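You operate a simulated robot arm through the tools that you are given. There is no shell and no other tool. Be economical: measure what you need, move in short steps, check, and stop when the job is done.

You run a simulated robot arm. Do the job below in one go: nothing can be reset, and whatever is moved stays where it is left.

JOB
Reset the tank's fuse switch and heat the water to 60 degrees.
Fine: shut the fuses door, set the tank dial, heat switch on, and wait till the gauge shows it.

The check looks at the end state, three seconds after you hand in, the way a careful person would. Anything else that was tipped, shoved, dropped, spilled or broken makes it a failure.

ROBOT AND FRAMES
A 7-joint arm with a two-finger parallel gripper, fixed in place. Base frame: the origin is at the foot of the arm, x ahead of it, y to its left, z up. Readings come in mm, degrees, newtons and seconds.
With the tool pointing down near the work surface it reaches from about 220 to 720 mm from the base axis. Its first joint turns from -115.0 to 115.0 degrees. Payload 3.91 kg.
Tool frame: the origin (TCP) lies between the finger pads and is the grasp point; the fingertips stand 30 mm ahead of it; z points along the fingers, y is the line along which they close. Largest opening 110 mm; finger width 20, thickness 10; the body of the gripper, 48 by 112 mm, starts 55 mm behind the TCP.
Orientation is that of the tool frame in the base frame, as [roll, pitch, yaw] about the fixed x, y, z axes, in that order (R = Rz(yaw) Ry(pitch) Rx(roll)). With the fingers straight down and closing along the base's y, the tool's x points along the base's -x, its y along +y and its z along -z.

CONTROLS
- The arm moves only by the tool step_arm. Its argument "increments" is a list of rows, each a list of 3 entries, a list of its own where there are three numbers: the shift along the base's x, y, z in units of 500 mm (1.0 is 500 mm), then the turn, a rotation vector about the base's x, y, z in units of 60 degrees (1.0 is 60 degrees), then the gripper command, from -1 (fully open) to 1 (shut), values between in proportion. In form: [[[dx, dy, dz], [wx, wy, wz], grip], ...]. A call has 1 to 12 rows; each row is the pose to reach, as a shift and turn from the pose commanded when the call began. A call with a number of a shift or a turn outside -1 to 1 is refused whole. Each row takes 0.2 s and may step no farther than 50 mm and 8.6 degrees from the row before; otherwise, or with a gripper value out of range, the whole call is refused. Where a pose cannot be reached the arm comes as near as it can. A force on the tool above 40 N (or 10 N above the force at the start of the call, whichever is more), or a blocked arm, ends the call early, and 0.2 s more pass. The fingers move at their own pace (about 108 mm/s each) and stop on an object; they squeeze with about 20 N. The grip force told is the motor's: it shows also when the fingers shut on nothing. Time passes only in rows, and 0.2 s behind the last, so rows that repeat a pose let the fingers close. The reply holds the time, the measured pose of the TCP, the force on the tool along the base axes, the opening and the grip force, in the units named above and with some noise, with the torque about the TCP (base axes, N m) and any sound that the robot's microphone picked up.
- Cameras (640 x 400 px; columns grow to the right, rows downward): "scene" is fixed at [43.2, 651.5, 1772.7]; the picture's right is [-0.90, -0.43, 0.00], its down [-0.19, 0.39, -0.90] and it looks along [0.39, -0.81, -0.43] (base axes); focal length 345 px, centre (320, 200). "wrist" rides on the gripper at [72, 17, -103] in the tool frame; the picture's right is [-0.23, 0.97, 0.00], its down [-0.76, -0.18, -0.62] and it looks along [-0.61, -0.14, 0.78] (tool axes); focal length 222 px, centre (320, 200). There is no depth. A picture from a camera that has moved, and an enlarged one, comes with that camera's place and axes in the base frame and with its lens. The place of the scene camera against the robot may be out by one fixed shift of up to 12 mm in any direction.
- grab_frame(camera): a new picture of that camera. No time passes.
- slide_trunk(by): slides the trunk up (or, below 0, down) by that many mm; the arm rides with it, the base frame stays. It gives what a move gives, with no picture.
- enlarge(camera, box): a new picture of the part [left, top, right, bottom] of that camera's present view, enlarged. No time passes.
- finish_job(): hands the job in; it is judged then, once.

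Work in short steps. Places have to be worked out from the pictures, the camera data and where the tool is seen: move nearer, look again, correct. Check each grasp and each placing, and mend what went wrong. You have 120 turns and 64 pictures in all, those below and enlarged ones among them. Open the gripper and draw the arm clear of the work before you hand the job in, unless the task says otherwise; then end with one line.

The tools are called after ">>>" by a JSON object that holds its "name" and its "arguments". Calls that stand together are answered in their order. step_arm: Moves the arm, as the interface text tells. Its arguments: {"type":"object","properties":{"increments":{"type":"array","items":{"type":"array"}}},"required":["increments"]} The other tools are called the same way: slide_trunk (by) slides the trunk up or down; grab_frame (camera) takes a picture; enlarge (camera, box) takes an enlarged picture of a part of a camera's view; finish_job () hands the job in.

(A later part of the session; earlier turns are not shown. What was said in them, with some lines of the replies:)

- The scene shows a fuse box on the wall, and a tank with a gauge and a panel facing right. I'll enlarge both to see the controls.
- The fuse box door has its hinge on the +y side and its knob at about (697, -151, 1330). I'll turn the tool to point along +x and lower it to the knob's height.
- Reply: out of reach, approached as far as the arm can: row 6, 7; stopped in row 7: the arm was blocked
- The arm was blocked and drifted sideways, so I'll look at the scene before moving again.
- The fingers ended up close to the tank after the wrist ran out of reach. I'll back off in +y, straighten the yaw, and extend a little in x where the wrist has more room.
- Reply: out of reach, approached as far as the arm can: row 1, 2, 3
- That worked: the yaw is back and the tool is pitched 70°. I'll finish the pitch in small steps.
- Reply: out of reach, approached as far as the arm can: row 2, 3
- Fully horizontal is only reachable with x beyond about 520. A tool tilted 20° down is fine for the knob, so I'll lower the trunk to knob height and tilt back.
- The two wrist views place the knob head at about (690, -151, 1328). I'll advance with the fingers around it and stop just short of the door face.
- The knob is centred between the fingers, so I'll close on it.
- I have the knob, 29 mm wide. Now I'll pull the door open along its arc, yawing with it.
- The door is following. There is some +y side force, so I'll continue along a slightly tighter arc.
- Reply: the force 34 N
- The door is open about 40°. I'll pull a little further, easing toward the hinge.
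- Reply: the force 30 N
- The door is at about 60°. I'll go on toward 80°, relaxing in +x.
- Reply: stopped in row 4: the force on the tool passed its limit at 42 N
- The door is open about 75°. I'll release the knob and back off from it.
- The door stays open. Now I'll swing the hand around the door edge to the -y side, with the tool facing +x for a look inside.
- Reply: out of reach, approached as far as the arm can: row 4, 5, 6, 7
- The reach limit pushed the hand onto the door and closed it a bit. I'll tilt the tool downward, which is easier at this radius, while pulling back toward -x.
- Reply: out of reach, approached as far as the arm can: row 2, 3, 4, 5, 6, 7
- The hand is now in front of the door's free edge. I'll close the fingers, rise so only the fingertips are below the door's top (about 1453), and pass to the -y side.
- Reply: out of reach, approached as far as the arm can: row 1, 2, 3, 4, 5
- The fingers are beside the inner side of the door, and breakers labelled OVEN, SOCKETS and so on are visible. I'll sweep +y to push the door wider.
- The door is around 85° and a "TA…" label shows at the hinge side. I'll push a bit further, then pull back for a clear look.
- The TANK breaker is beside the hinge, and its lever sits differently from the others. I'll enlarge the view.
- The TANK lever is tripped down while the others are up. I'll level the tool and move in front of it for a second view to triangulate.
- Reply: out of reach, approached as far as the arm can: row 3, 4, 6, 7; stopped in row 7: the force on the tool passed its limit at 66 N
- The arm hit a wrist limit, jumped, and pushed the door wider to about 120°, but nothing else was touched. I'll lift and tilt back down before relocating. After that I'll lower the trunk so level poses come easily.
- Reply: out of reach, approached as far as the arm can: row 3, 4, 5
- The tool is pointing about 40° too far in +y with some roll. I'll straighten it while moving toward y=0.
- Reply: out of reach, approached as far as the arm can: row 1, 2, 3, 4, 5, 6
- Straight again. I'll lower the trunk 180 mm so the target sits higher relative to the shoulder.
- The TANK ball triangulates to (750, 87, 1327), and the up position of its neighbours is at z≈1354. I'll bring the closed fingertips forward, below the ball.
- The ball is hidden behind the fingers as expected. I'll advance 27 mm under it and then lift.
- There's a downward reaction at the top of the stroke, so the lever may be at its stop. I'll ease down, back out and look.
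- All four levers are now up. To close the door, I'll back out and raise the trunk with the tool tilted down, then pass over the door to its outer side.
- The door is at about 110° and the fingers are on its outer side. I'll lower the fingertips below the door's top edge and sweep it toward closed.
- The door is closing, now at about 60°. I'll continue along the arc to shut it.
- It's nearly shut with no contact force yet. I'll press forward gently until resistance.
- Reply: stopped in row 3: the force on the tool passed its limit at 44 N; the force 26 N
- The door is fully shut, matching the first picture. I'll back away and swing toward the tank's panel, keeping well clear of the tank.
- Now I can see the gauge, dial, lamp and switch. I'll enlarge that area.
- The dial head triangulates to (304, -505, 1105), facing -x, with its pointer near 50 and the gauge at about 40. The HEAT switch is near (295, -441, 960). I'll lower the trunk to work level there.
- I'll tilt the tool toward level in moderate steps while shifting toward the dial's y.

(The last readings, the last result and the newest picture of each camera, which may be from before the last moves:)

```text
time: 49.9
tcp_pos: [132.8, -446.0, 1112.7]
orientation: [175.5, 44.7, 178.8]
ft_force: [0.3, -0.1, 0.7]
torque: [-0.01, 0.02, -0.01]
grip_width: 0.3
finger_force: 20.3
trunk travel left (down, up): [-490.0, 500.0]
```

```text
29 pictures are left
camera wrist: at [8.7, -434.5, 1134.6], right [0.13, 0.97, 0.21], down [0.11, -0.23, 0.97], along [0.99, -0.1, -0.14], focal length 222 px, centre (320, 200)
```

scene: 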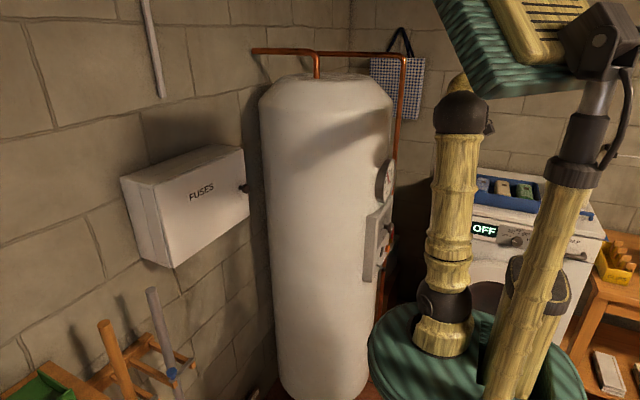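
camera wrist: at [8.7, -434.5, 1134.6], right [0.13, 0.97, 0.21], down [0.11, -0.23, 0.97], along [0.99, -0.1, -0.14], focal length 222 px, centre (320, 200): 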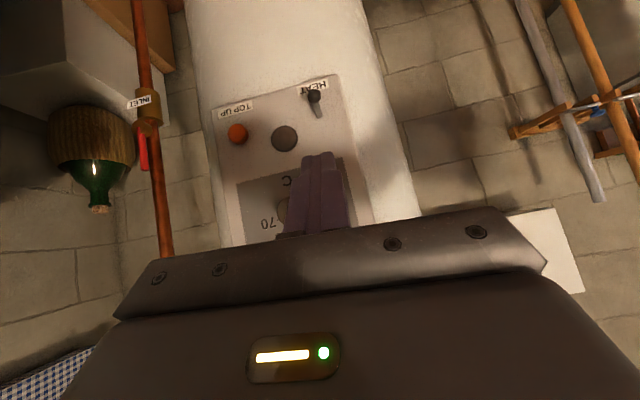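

Good, the tool is tracking. I'll continue tilting to level.

>>> {"name": "step_arm", "arguments": {"increments": [[[0, -0.03, 0.01], [0, -0.13, 0], -0.2], [[0, -0.06, 0.02], [0, -0.26, 0], -0.2], [[0, -0.09, 0.02], [0, -0.39, 0], -0.2], [[0, -0.11, 0.02], [0, -0.52, 0], -0.2], [[0, -0.12, 0.02], [0, -0.65, 0], -0.2]]}}

>>> {"name": "grab_frame", "arguments": {"camera": "wrist"}}

```text
time: 51.1
tcp_pos: [133.1, -504.7, 1120.8]
orientation: [169.4, 83.7, 173.0]
ft_force: [0.7, 0.2, 0.1]
torque: [0.04, -0.01, -0.02]
grip_width: 65.8
finger_force: 0.1
trunk travel left (down, up): [-490.0, 500.0]
```

```text
28 pictures are left
camera wrist: at [22.0, -493.8, 1061.0], right [-0.04, 0.97, 0.25], down [-0.52, -0.23, 0.82], along [0.85, -0.1, 0.52], focal length 222 px, centre (320, 200)
```

wrist: 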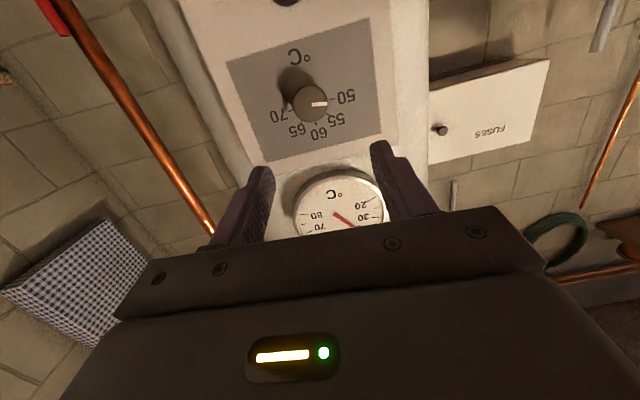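

I have a clear view of the dial, so I'll enlarge it to read the angles.

>>> {"name": "enlarge", "arguments": {"camera": "wrist", "box": [220, 20, 400, 160]}}

```text
2.86 times, centred on (310, 90) of wrist
camera zoom: at [22.0, -493.8, 1061.0], right [-0.04, 0.97, 0.25], down [-0.52, -0.23, 0.82], along [0.85, -0.1, 0.52], focal length 635 px, centre (349, 514)
```

zoom: 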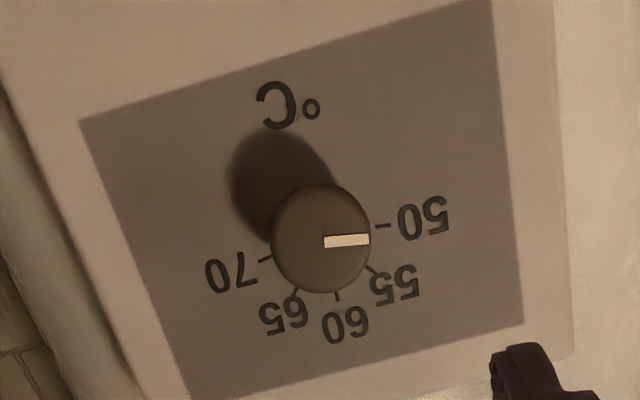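

The pointer sits at 50, on the +y side. The ticks run 45° per 5 °C, so 60 is straight up, 90° clockwise as the viewer sees it (+x rotation). I'll align the tool and approach the dial at (304, -505, 1101).

>>> {"name": "step_arm", "arguments": {"increments": [[[0.0, 0, -0.02], [0, -0.1, -0.06], -0.2], [[0.08, 0, -0.039], [0, -0.1, -0.06], -0.2], [[0.16, 0, -0.039], [0, -0.1, -0.06], -0.2], [[0.24, 0, -0.039], [0, -0.1, -0.06], -0.2]]}}

>>> {"name": "grab_frame", "arguments": {"camera": "wrist"}}

```text
time: 52.1
tcp_pos: [255.1, -503.2, 1101.4]
orientation: [108.2, 89.0, 108.2]
ft_force: [0.1, 0.5, 0.0]
torque: [-0.05, -0.03, 0.01]
grip_width: 66.1
finger_force: 0.0
trunk travel left (down, up): [-490.0, 500.0]
```

```text
26 pictures are left
camera wrist: at [151.0, -486.1, 1030.6], right [0.0, 0.97, 0.24], down [-0.62, -0.19, 0.76], along [0.79, -0.15, 0.6], focal length 222 px, centre (320, 200)
```

wrist: 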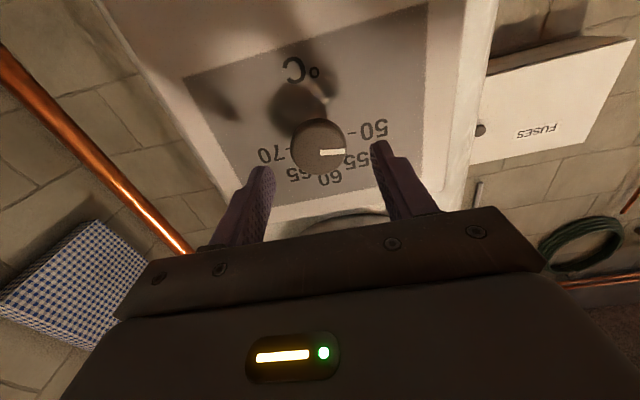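

The panel face is at x≈340, and the knob is centred at about (-503, 1099). I'll advance 40 mm and close on the knob.

>>> {"name": "step_arm", "arguments": {"increments": [[[0.05, 0, -0.004], [0, 0, 0], -0.2], [[0.08, 0, -0.004], [0, 0, 0], -0.2], [[0.08, 0, -0.004], [0, 0, 0], 0.4], [[0.08, 0, -0.004], [0, 0, 0], 1], [[0.08, 0, -0.004], [0, 0, 0], 1]]}}

```text
time: 53.3
tcp_pos: [295.1, -505.7, 1098.4]
orientation: [107.2, 88.9, 107.3]
ft_force: [4.9, -3.9, 1.6]
torque: [0.02, -0.38, -0.46]
grip_width: 41.4
finger_force: 45.4
trunk travel left (down, up): [-490.0, 500.0]
```

The knob is gripped at 41 mm. I'll turn +45° about x first and check.

>>> {"name": "step_arm", "arguments": {"increments": [[[0, 0, 0], [0.125, 0, 0], 1], [[0, 0, 0], [0.25, 0, 0], 1], [[0, 0, 0], [0.375, 0, 0], 1], [[0, 0, 0], [0.5, 0, 0], 1], [[0, 0, 0], [0.625, 0, 0], 1], [[0, 0, 0], [0.75, 0, 0], 1]]}}

>>> {"name": "grab_frame", "arguments": {"camera": "wrist"}}

```text
time: 54.7
tcp_pos: [294.7, -503.9, 1099.0]
orientation: [90.3, 43.9, 90.6]
ft_force: [2.4, 2.7, 1.8]
torque: [-0.05, 0.54, 0.88]
grip_width: 41.4
finger_force: 44.8
trunk travel left (down, up): [-490.0, 500.0]
```

```text
25 pictures are left
camera wrist: at [191.0, -441.0, 1061.8], right [0.0, 0.51, 0.86], down [-0.62, -0.68, 0.4], along [0.79, -0.53, 0.32], focal length 222 px, centre (320, 200)
```

wrist: 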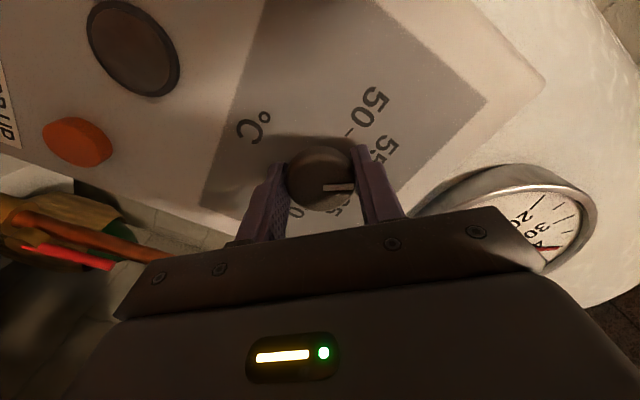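

The knob turns with the gripper. I'll continue another 45°.

>>> {"name": "step_arm", "arguments": {"increments": [[[0, 0, 0], [0.125, 0, 0], 1], [[0, 0, 0], [0.25, 0, 0], 1], [[0, 0, 0], [0.375, 0, 0], 1], [[0, 0, 0], [0.5, 0, 0], 1], [[0, 0, 0], [0.625, 0, 0], 1], [[0, 0, 0], [0.75, 0, 0], 1]]}}

>>> {"name": "grab_frame", "arguments": {"camera": "wrist"}}

```text
time: 56.1
tcp_pos: [295.7, -504.0, 1099.1]
orientation: [89.8, -1.2, 90.4]
ft_force: [2.9, 11.3, -1.7]
torque: [0.05, -0.01, 0.73]
grip_width: 41.2
finger_force: 45.2
trunk travel left (down, up): [-490.0, 500.0]
```

```text
24 pictures are left
camera wrist: at [191.1, -432.5, 1118.4], right [0.0, -0.25, 0.97], down [-0.62, -0.76, -0.19], along [0.79, -0.6, -0.15], focal length 222 px, centre (320, 200)
```

wrist: 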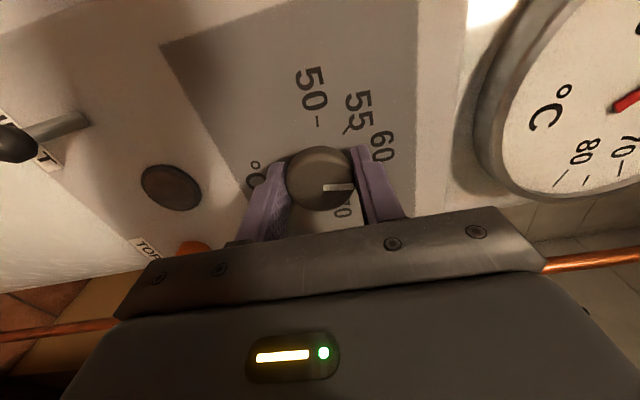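

I've turned 90° in all. I'll release, back away straight, and check the pointer.

>>> {"name": "step_arm", "arguments": {"increments": [[[0, 0, 0], [0, 0, 0], 0.1], [[0, 0, 0], [0, 0, 0], -0.2], [[-0.06, 0, 0], [0, 0, 0], -0.2], [[-0.14, 0, 0], [0, 0, 0], -0.2], [[-0.22, 0, 0], [0, 0, 0], -0.2]]}}

>>> {"name": "enlarge", "arguments": {"camera": "wrist", "box": [180, 20, 480, 220]}}

```text
time: 57.3
tcp_pos: [184.0, -504.3, 1097.6]
orientation: [89.9, -1.0, 90.3]
ft_force: [-1.0, 0.9, 0.7]
torque: [0.0, 0.01, 0.02]
grip_width: 66.1
finger_force: 0.0
trunk travel left (down, up): [-490.0, 500.0]
```

```text
2.00 times, centred on (330, 120) of wrist
camera zoom: at [81.1, -432.7, 1116.3], right [0.0, -0.24, 0.97], down [-0.62, -0.76, -0.19], along [0.79, -0.6, -0.15], focal length 444 px, centre (300, 360)
```

zoom: 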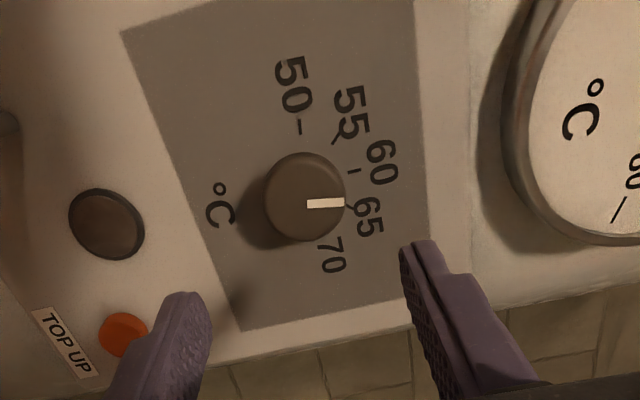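

Correcting for parallax, the ticks are spaced 40° per 5 °C (50 lies about 10° above horizontal), so the pointer is about 11° past 60. I'll regrip and turn back that much.

>>> {"name": "step_arm", "arguments": {"increments": [[[0.08, 0, 0.002], [0, 0, 0], -0.2], [[0.16, 0, 0.002], [0, 0, 0], -0.2], [[0.222, 0, 0.002], [0, 0, 0], -0.2], [[0.222, 0, 0.002], [0, 0, 0], 0.4], [[0.222, 0, 0.002], [0, 0, 0], 1], [[0.222, 0, 0.002], [0, 0, 0], 1], [[0.222, 0, 0.002], [-0.09, 0, 0], 1], [[0.222, 0, 0.002], [-0.18, 0, 0], 1], [[0.222, 0, 0.002], [-0.18, 0, 0], 1]]}}

>>> {"name": "step_arm", "arguments": {"increments": [[[0, 0, 0], [0, 0, 0], 0.1], [[0, 0, 0], [0, 0, 0], -0.2], [[-0.06, 0, 0], [0, 0, 0], -0.2], [[-0.14, 0, 0], [0, 0, 0], -0.2], [[-0.22, 0, 0], [0, 0, 0], -0.2], [[-0.22, 0, 0], [-0.1, 0, 0], -0.2], [[-0.22, 0, 0], [-0.23, 0, 0], -0.2], [[-0.22, 0, 0], [-0.36, 0, 0], -0.2], [[-0.22, 0, 0], [-0.49, 0, 0], -0.2], [[-0.22, 0, 0], [-0.62, 0, 0], -0.2]]}}

>>> {"name": "enlarge", "arguments": {"camera": "wrist", "box": [180, 20, 480, 220]}}

```text
time: 59.3
tcp_pos: [295.8, -504.3, 1101.0]
orientation: [89.9, 9.8, 90.3]
ft_force: [-2.0, 4.4, -7.3]
torque: [0.04, -0.37, -0.83]
grip_width: 41.1
finger_force: 44.8
trunk travel left (down, up): [-490.0, 500.0]
```

```text
time: 61.5
tcp_pos: [185.6, -505.2, 1100.6]
orientation: [90.3, 47.2, 90.5]
ft_force: [0.3, -0.6, 1.1]
torque: [0.0, 0.03, 0.03]
grip_width: 65.9
finger_force: 0.1
trunk travel left (down, up): [-490.0, 500.0]
```

```text
2.00 times, centred on (330, 120) of wrist
camera zoom: at [81.0, -443.9, 1059.5], right [0.0, 0.56, 0.83], down [-0.62, -0.65, 0.44], along [0.79, -0.51, 0.35], focal length 444 px, centre (300, 360)
```

zoom: 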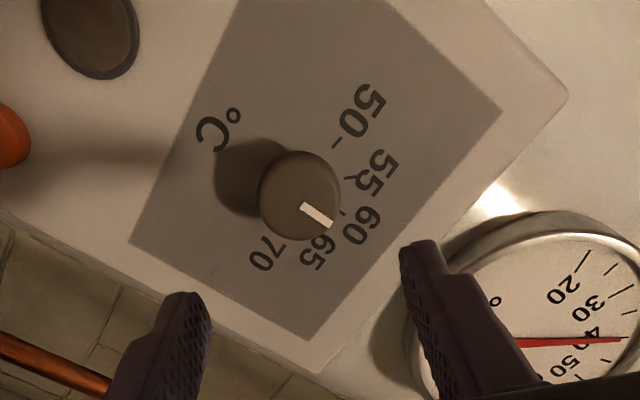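

The pointer now reads 60 within about 0.3 °C. Next is the HEAT switch, lower at about z=960. I'll lower the trunk 120 mm, return the roll to neutral, and look.

>>> {"name": "slide_trunk", "arguments": {"by": -130}}

>>> {"name": "step_arm", "arguments": {"increments": [[[-0.02, 0.03, 0], [-0.13, 0, 0], -0.2], [[-0.05, 0.06, 0], [-0.26, 0, 0], -0.2], [[-0.08, 0.09, 0], [-0.4, 0, 0], -0.2], [[-0.08, 0.12, 0], [-0.54, 0, 0], -0.2], [[-0.08, 0.12, 0], [-0.68, 0, 0], -0.2]]}}

>>> {"name": "grab_frame", "arguments": {"camera": "wrist"}}

```text
time: 63.1
tcp_pos: [185.8, -505.2, 970.4]
orientation: [90.2, 47.0, 90.5]
ft_force: [-0.6, 0.8, -0.4]
torque: [0.02, -0.01, -0.01]
grip_width: 66.2
finger_force: 0.1
trunk travel left (down, up): [-360.0, 630.0]
```

```text
time: 64.3
tcp_pos: [145.8, -443.9, 971.5]
orientation: [98.8, 87.9, 98.9]
ft_force: [0.4, 0.4, 0.1]
torque: [-0.01, 0.03, 0.01]
grip_width: 66.0
finger_force: 0.0
trunk travel left (down, up): [-360.0, 630.0]
```

```text
21 pictures are left
camera wrist: at [41.4, -424.6, 900.0], right [0.0, 0.96, 0.26], down [-0.62, -0.21, 0.76], along [0.79, -0.16, 0.6], focal length 222 px, centre (320, 200)
```

wrist: 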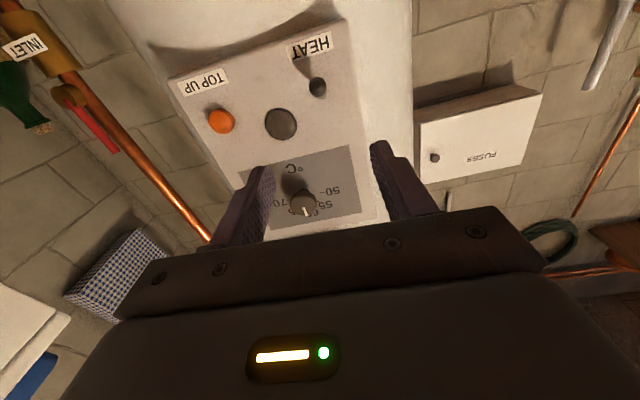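

>>> {"name": "enlarge", "arguments": {"camera": "wrist", "box": [200, 20, 360, 160]}}

```text
2.86 times, centred on (280, 90) of wrist
camera zoom: at [41.4, -424.6, 900.0], right [0.0, 0.96, 0.26], down [-0.62, -0.21, 0.76], along [0.79, -0.16, 0.6], focal length 635 px, centre (434, 514)
```

zoom: 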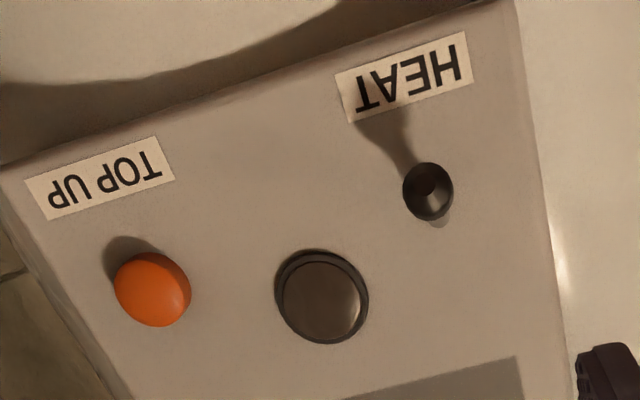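

The lever ball is at (300, -440, 949) with its pivot near z=970, so it's tilted down and the lamp is dark (off). I'll slide the trunk down 50 mm and come in beneath the ball with closed fingers.

>>> {"name": "slide_trunk", "arguments": {"by": -51}}

>>> {"name": "step_arm", "arguments": {"increments": [[[0.0, 0.008, 0], [0, 0, 0], 1], [[0.06, 0.008, 0], [0, 0, 0], 1], [[0.14, 0.008, 0], [0, 0, 0], 1], [[0.2, 0.008, 0], [0, 0, 0], 1]]}}

>>> {"name": "grab_frame", "arguments": {"camera": "wrist"}}

```text
time: 65.2
tcp_pos: [144.6, -443.8, 919.9]
orientation: [98.4, 87.8, 98.4]
ft_force: [-0.2, -0.4, -0.2]
torque: [-0.03, 0.0, 0.0]
grip_width: 65.8
finger_force: 0.0
trunk travel left (down, up): [-309.0, 681.0]
```

```text
time: 66.2
tcp_pos: [246.8, -440.2, 919.5]
orientation: [98.2, 87.8, 98.3]
ft_force: [-0.6, -0.3, 0.1]
torque: [0.03, -0.01, -0.01]
grip_width: 0.0
finger_force: 20.1
trunk travel left (down, up): [-309.0, 681.0]
```

```text
19 pictures are left
camera wrist: at [142.9, -421.1, 848.8], right [0.0, 0.96, 0.26], down [-0.62, -0.21, 0.76], along [0.79, -0.16, 0.6], focal length 222 px, centre (320, 200)
```

wrist: 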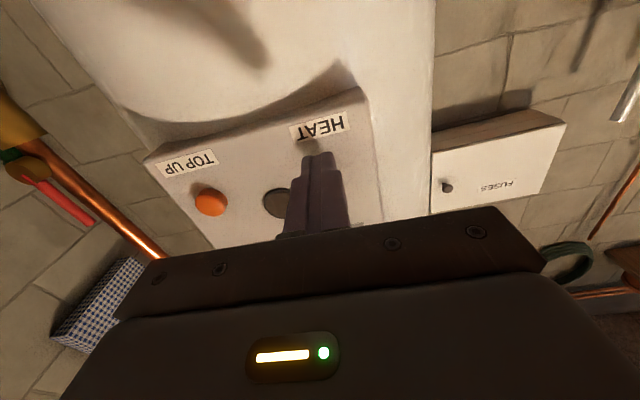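

The fingers are aligned below the lever. I'll go 34 mm further in and lift.

>>> {"name": "step_arm", "arguments": {"increments": [[[0.04, 0, 0], [0, 0, 0], 1], [[0.068, 0, 0], [0, 0, 0], 1], [[0.068, 0, 0.03], [0, 0, 0], 1], [[0.068, 0, 0.055], [0, 0, 0], 1], [[0.068, 0, 0.075], [0, 0, 0], 1], [[0.068, 0, 0.09], [0, 0, 0], 1], [[0.068, 0, 0.104], [0, 0, 0], 1]]}}

```text
time: 67.8
tcp_pos: [278.8, -440.7, 962.2]
orientation: [112.1, 86.8, 112.1]
ft_force: [-2.0, 1.8, -8.4]
torque: [-0.05, 0.24, -0.02]
grip_width: 0.1
finger_force: 20.0
trunk travel left (down, up): [-309.0, 681.0]
stopped in row 7: the force on the tool passed its limit at 48 N (the readings are from after the stop); the commanded pose is now the measured one
```

The force limit stopped the lift near the top of the stroke. I'll back out and look at the switch and lamp.

>>> {"name": "step_arm", "arguments": {"increments": [[[0, 0, -0.03], [0, 0, 0], 1], [[-0.06, 0, -0.06], [0, 0, 0], 1], [[-0.15, 0, -0.04], [0, 0, 0], 1], [[-0.24, -0.03, -0.02], [0, 0, 0], 1]]}}

>>> {"name": "enlarge", "arguments": {"camera": "wrist", "box": [180, 20, 380, 220]}}

```text
time: 68.8
tcp_pos: [158.5, -455.8, 954.3]
orientation: [110.4, 87.0, 110.5]
ft_force: [-0.8, 0.1, -0.3]
torque: [-0.01, 0.0, 0.0]
grip_width: 0.0
finger_force: 19.7
trunk travel left (down, up): [-309.0, 681.0]
```

```text
2.00 times, centred on (280, 120) of wrist
camera zoom: at [53.5, -435.3, 884.8], right [0.0, 0.96, 0.28], down [-0.61, -0.22, 0.76], along [0.79, -0.17, 0.58], focal length 444 px, centre (400, 360)
```

zoom: 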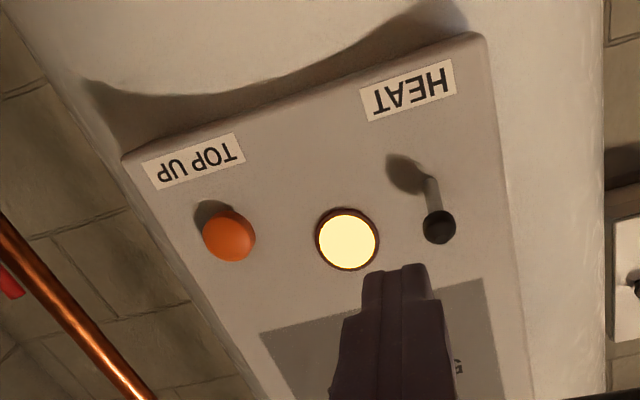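

The lever is up and the lamp is lit, so heating has started. I'll raise the trunk to watch the gauge.

>>> {"name": "slide_trunk", "arguments": {"by": 250}}

>>> {"name": "grab_frame", "arguments": {"camera": "wrist"}}

```text
time: 71.4
tcp_pos: [159.4, -455.5, 1203.8]
orientation: [110.3, 86.9, 110.4]
ft_force: [0.3, 0.0, 0.6]
torque: [-0.01, -0.01, -0.01]
grip_width: 0.1
finger_force: 20.0
trunk travel left (down, up): [-559.0, 431.0]
```

```text
17 pictures are left
camera wrist: at [53.8, -435.5, 1134.7], right [0.0, 0.96, 0.27], down [-0.61, -0.22, 0.76], along [0.79, -0.17, 0.58], focal length 222 px, centre (320, 200)
```

wrist: 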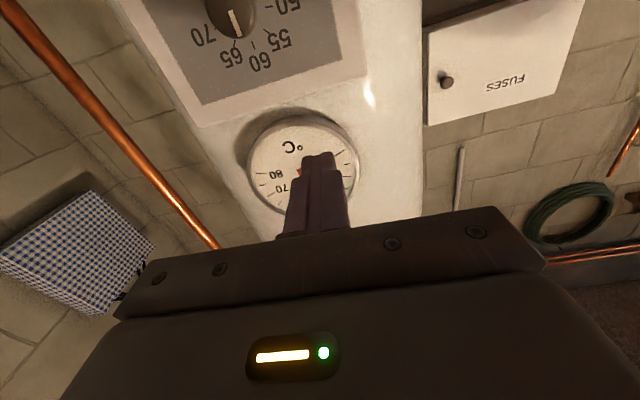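

>>> {"name": "step_arm", "arguments": {"increments": [[[-0.02, 0.03, 0], [0, 0, 0], -1], [[-0.05, 0.05, 0], [0, 0, 0], -1], [[-0.05, 0.05, 0], [0, 0, 0], -1], [[-0.05, 0.05, 0], [0, 0, 0], -1]]}}

>>> {"name": "enlarge", "arguments": {"camera": "wrist", "box": [180, 0, 380, 220]}}

```text
time: 72.4
tcp_pos: [132.7, -429.6, 1204.5]
orientation: [110.5, 87.0, 110.6]
ft_force: [0.3, 0.6, -0.2]
torque: [-0.01, 0.0, -0.04]
grip_width: 110.0
finger_force: 0.0
trunk travel left (down, up): [-559.0, 431.0]
```

```text
1.82 times, centred on (280, 110) of wrist
camera zoom: at [28.3, -409.7, 1135.0], right [0.0, 0.96, 0.27], down [-0.61, -0.22, 0.76], along [0.79, -0.17, 0.58], focal length 404 px, centre (393, 364)
```

zoom: 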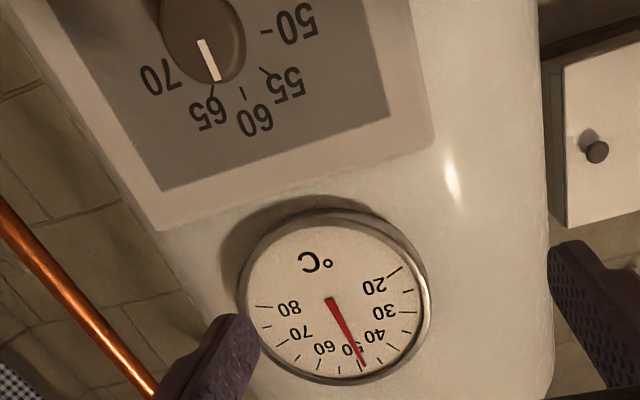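

The gauge has risen to about 48. I'll wait and watch.

>>> {"name": "step_arm", "arguments": {"increments": [[[0, 0, 0], [0, 0, 0], -1], [[0, 0, 0], [0, 0, 0], -1], [[0, 0, 0], [0, 0, 0], -1], [[0, 0, 0], [0, 0, 0], -1], [[0, 0, 0], [0, 0, 0], -1], [[0, 0, 0], [0, 0, 0], -1], [[0, 0, 0], [0, 0, 0], -1], [[0, 0, 0], [0, 0, 0], -1], [[0, 0, 0], [0, 0, 0], -1], [[0, 0, 0], [0, 0, 0], -1], [[0, 0, 0], [0, 0, 0], -1], [[0, 0, 0], [0, 0, 0], -1]]}}

>>> {"name": "enlarge", "arguments": {"camera": "wrist", "box": [180, 0, 380, 220]}}

```text
time: 75.0
tcp_pos: [132.7, -430.0, 1203.8]
orientation: [110.3, 87.0, 110.4]
ft_force: [-0.7, -0.8, 0.0]
torque: [-0.02, -0.01, 0.0]
grip_width: 110.0
finger_force: 0.0
trunk travel left (down, up): [-559.0, 431.0]
```

```text
1.82 times, centred on (280, 110) of wrist
camera zoom: at [28.3, -409.8, 1134.9], right [0.0, 0.96, 0.27], down [-0.61, -0.22, 0.76], along [0.79, -0.17, 0.58], focal length 404 px, centre (393, 364)
```

zoom: 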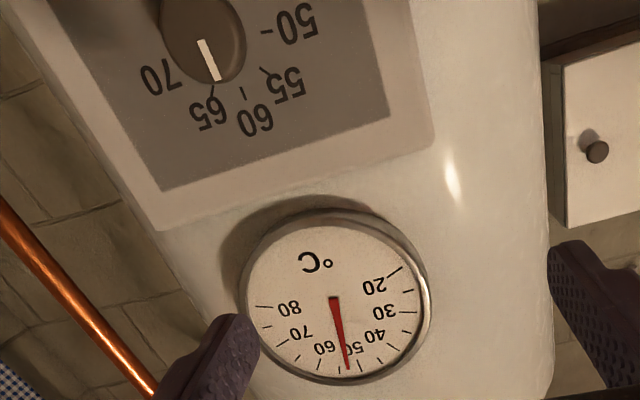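

It's now at about 53, so I'll keep waiting.

>>> {"name": "step_arm", "arguments": {"increments": [[[0, 0, 0], [0, 0, 0], -1], [[0, 0, 0], [0, 0, 0], -1], [[0, 0, 0], [0, 0, 0], -1], [[0, 0, 0], [0, 0, 0], -1], [[0, 0, 0], [0, 0, 0], -1], [[0, 0, 0], [0, 0, 0], -1], [[0, 0, 0], [0, 0, 0], -1], [[0, 0, 0], [0, 0, 0], -1], [[0, 0, 0], [0, 0, 0], -1], [[0, 0, 0], [0, 0, 0], -1], [[0, 0, 0], [0, 0, 0], -1], [[0, 0, 0], [0, 0, 0], -1]]}}

>>> {"name": "step_arm", "arguments": {"increments": [[[0, 0, 0], [0, 0, 0], -1], [[0, 0, 0], [0, 0, 0], -1], [[0, 0, 0], [0, 0, 0], -1], [[0, 0, 0], [0, 0, 0], -1], [[0, 0, 0], [0, 0, 0], -1], [[0, 0, 0], [0, 0, 0], -1], [[0, 0, 0], [0, 0, 0], -1], [[0, 0, 0], [0, 0, 0], -1], [[0, 0, 0], [0, 0, 0], -1]]}}

>>> {"name": "enlarge", "arguments": {"camera": "wrist", "box": [180, 0, 380, 220]}}

```text
time: 77.6
tcp_pos: [132.0, -429.6, 1203.5]
orientation: [110.3, 87.0, 110.5]
ft_force: [-0.2, 0.3, -0.4]
torque: [0.0, 0.03, -0.01]
grip_width: 109.9
finger_force: 0.1
trunk travel left (down, up): [-559.0, 431.0]
```

```text
time: 79.6
tcp_pos: [131.2, -430.2, 1203.7]
orientation: [110.3, 86.9, 110.4]
ft_force: [0.1, -0.5, 0.4]
torque: [-0.03, 0.0, 0.03]
grip_width: 109.8
finger_force: 0.1
trunk travel left (down, up): [-559.0, 431.0]
```

```text
1.82 times, centred on (280, 110) of wrist
camera zoom: at [28.3, -409.8, 1134.9], right [0.0, 0.96, 0.27], down [-0.61, -0.22, 0.76], along [0.79, -0.17, 0.58], focal length 404 px, centre (393, 364)
```

zoom: 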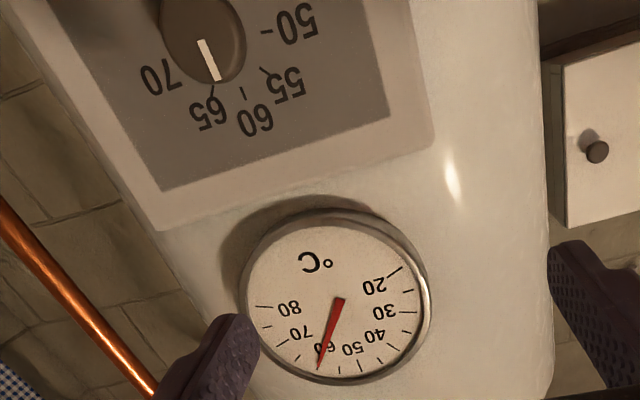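

The gauge is at about 60. I'll wait a bit more to see whether the thermostat holds it.

>>> {"name": "step_arm", "arguments": {"increments": [[[0, 0, 0], [0, 0, 0], -1], [[0, 0, 0], [0, 0, 0], -1], [[0, 0, 0], [0, 0, 0], -1], [[0, 0, 0], [0, 0, 0], -1], [[0, 0, 0], [0, 0, 0], -1], [[0, 0, 0], [0, 0, 0], -1], [[0, 0, 0], [0, 0, 0], -1], [[0, 0, 0], [0, 0, 0], -1], [[0, 0, 0], [0, 0, 0], -1], [[0, 0, 0], [0, 0, 0], -1], [[0, 0, 0], [0, 0, 0], -1]]}}

>>> {"name": "enlarge", "arguments": {"camera": "wrist", "box": [220, 95, 340, 215]}}

```text
time: 82.0
tcp_pos: [132.9, -430.5, 1204.0]
orientation: [110.4, 86.9, 110.4]
ft_force: [-0.2, 0.2, -0.1]
torque: [0.01, 0.0, 0.04]
grip_width: 109.8
finger_force: 0.0
trunk travel left (down, up): [-559.0, 431.0]
```

```text
3.33 times, centred on (280, 155) of wrist
camera zoom: at [28.3, -409.8, 1134.9], right [0.0, 0.96, 0.27], down [-0.61, -0.22, 0.76], along [0.79, -0.17, 0.58], focal length 740 px, centre (453, 350)
```

zoom: 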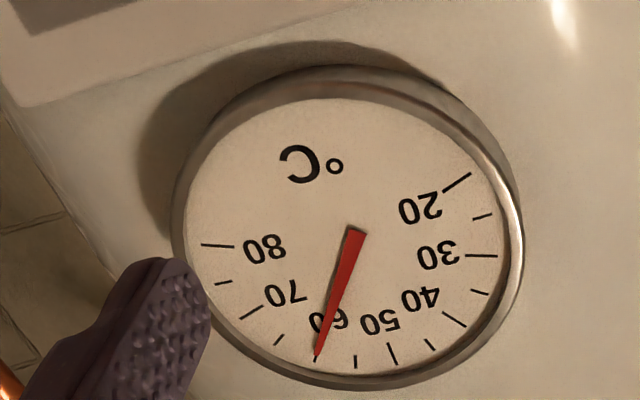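

The gauge holds at 60. I'll draw the arm further clear, tilting down and moving away from the tank.

>>> {"name": "step_arm", "arguments": {"increments": [[[-0.04, 0.0, 0], [0, 0.13, 0], -1], [[-0.06, 0.02, 0], [0, 0.26, 0], -1], [[-0.06, 0.05, 0], [0, 0.39, 0], -1], [[-0.06, 0.08, 0.02], [0, 0.52, 0], -1], [[-0.06, 0.11, 0.04], [0, 0.65, 0], -1]]}}

>>> {"name": "grab_frame", "arguments": {"camera": "wrist"}}

>>> {"name": "grab_frame", "arguments": {"camera": "scene"}}

```text
time: 83.2
tcp_pos: [105.1, -374.9, 1224.3]
orientation: [176.6, 49.8, 175.8]
ft_force: [-0.2, -0.3, -0.9]
torque: [-0.01, 0.02, 0.04]
grip_width: 110.0
finger_force: 0.0
trunk travel left (down, up): [-559.0, 431.0]
```

```text
12 pictures are left
camera wrist: at [-21.4, -354.5, 1236.7], right [0.18, 0.96, 0.21], down [0.01, -0.22, 0.98], along [0.98, -0.17, -0.05], focal length 222 px, centre (320, 200)
```

wrist: 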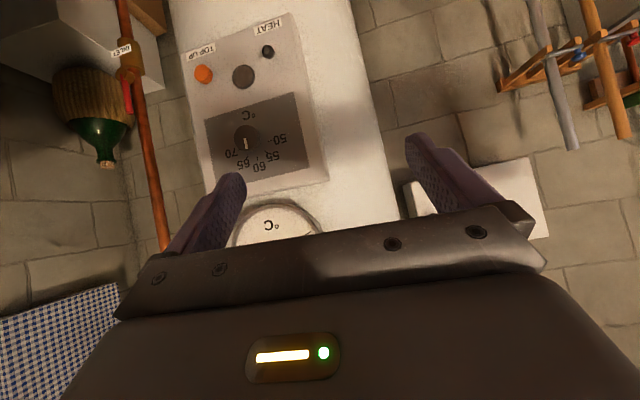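

```text
11 pictures are left
```

scene: 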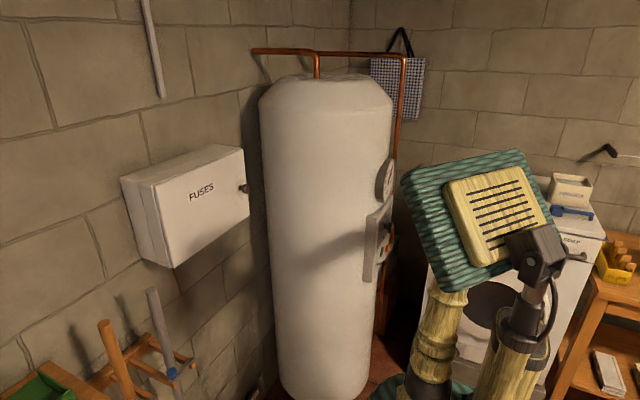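

The lamp is now dark, which is likely the thermostat cutting out at 60. I'll verify that the lever is up and the breaker hasn't tripped.

>>> {"name": "enlarge", "arguments": {"camera": "wrist", "box": [180, 10, 330, 250]}}

>>> {"name": "enlarge", "arguments": {"camera": "scene", "box": [360, 130, 640, 310]}}

```text
1.67 times, centred on (255, 130) of wrist
camera zoom: at [-21.4, -354.5, 1236.7], right [0.18, 0.96, 0.21], down [0.01, -0.22, 0.98], along [0.98, -0.17, -0.05], focal length 370 px, centre (428, 317)
```

zoom: 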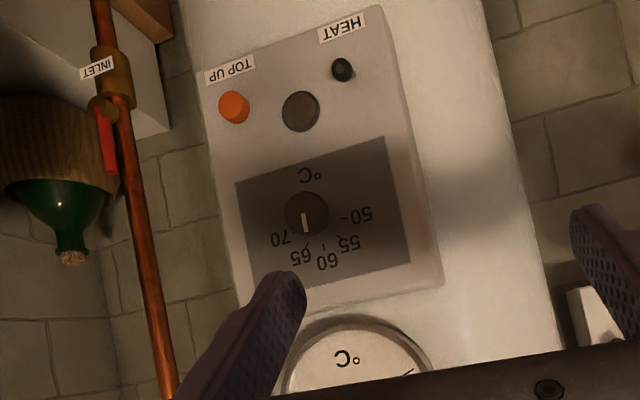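

```text
2.22 times, centred on (500, 220) of scene
camera zoom: at [43.2, 651.5, 1772.7], right [-0.9, -0.43, 0.0], down [-0.19, 0.39, -0.9], along [0.39, -0.81, -0.43], focal length 766 px, centre (-80, 156)
```

zoom: 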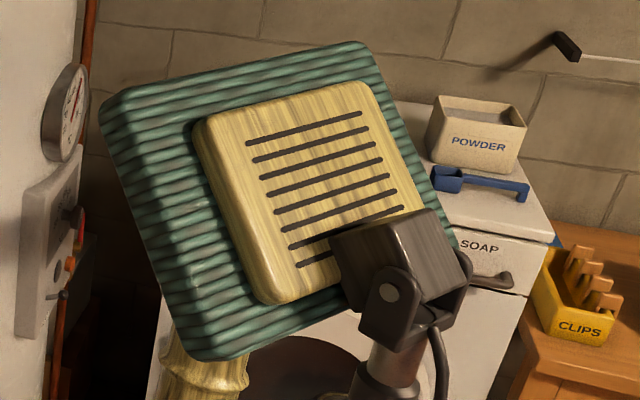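

>>> {"name": "enlarge", "arguments": {"camera": "scene", "box": [365, 145, 405, 215]}}

```text
5.71 times, centred on (385, 180) of scene
camera zoom: at [43.2, 651.5, 1772.7], right [-0.9, -0.43, 0.0], down [-0.19, 0.39, -0.9], along [0.39, -0.81, -0.43], focal length 1970 px, centre (-51, 314)
```

zoom: 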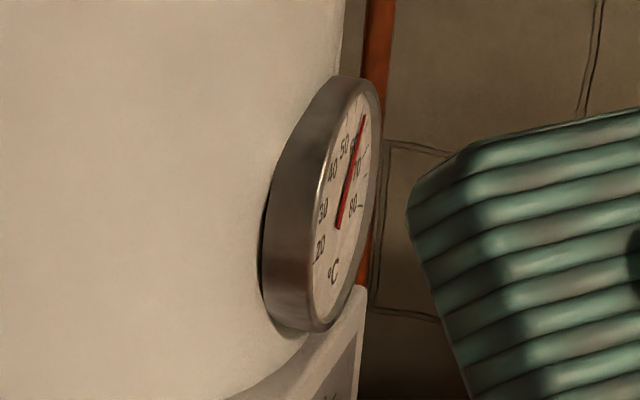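

The gauge still shows 60. The dial is at 60, the HEAT switch is up, the fuse door is shut and the arm is clear, so I'm handing in.

>>> {"name": "finish_job", "arguments": {}}

```text
The job is handed in.
```

The tank's fuse switch is reset and its door shut, the dial is at 60, the heat switch is on, and the gauge rose to 60 °C and held there.
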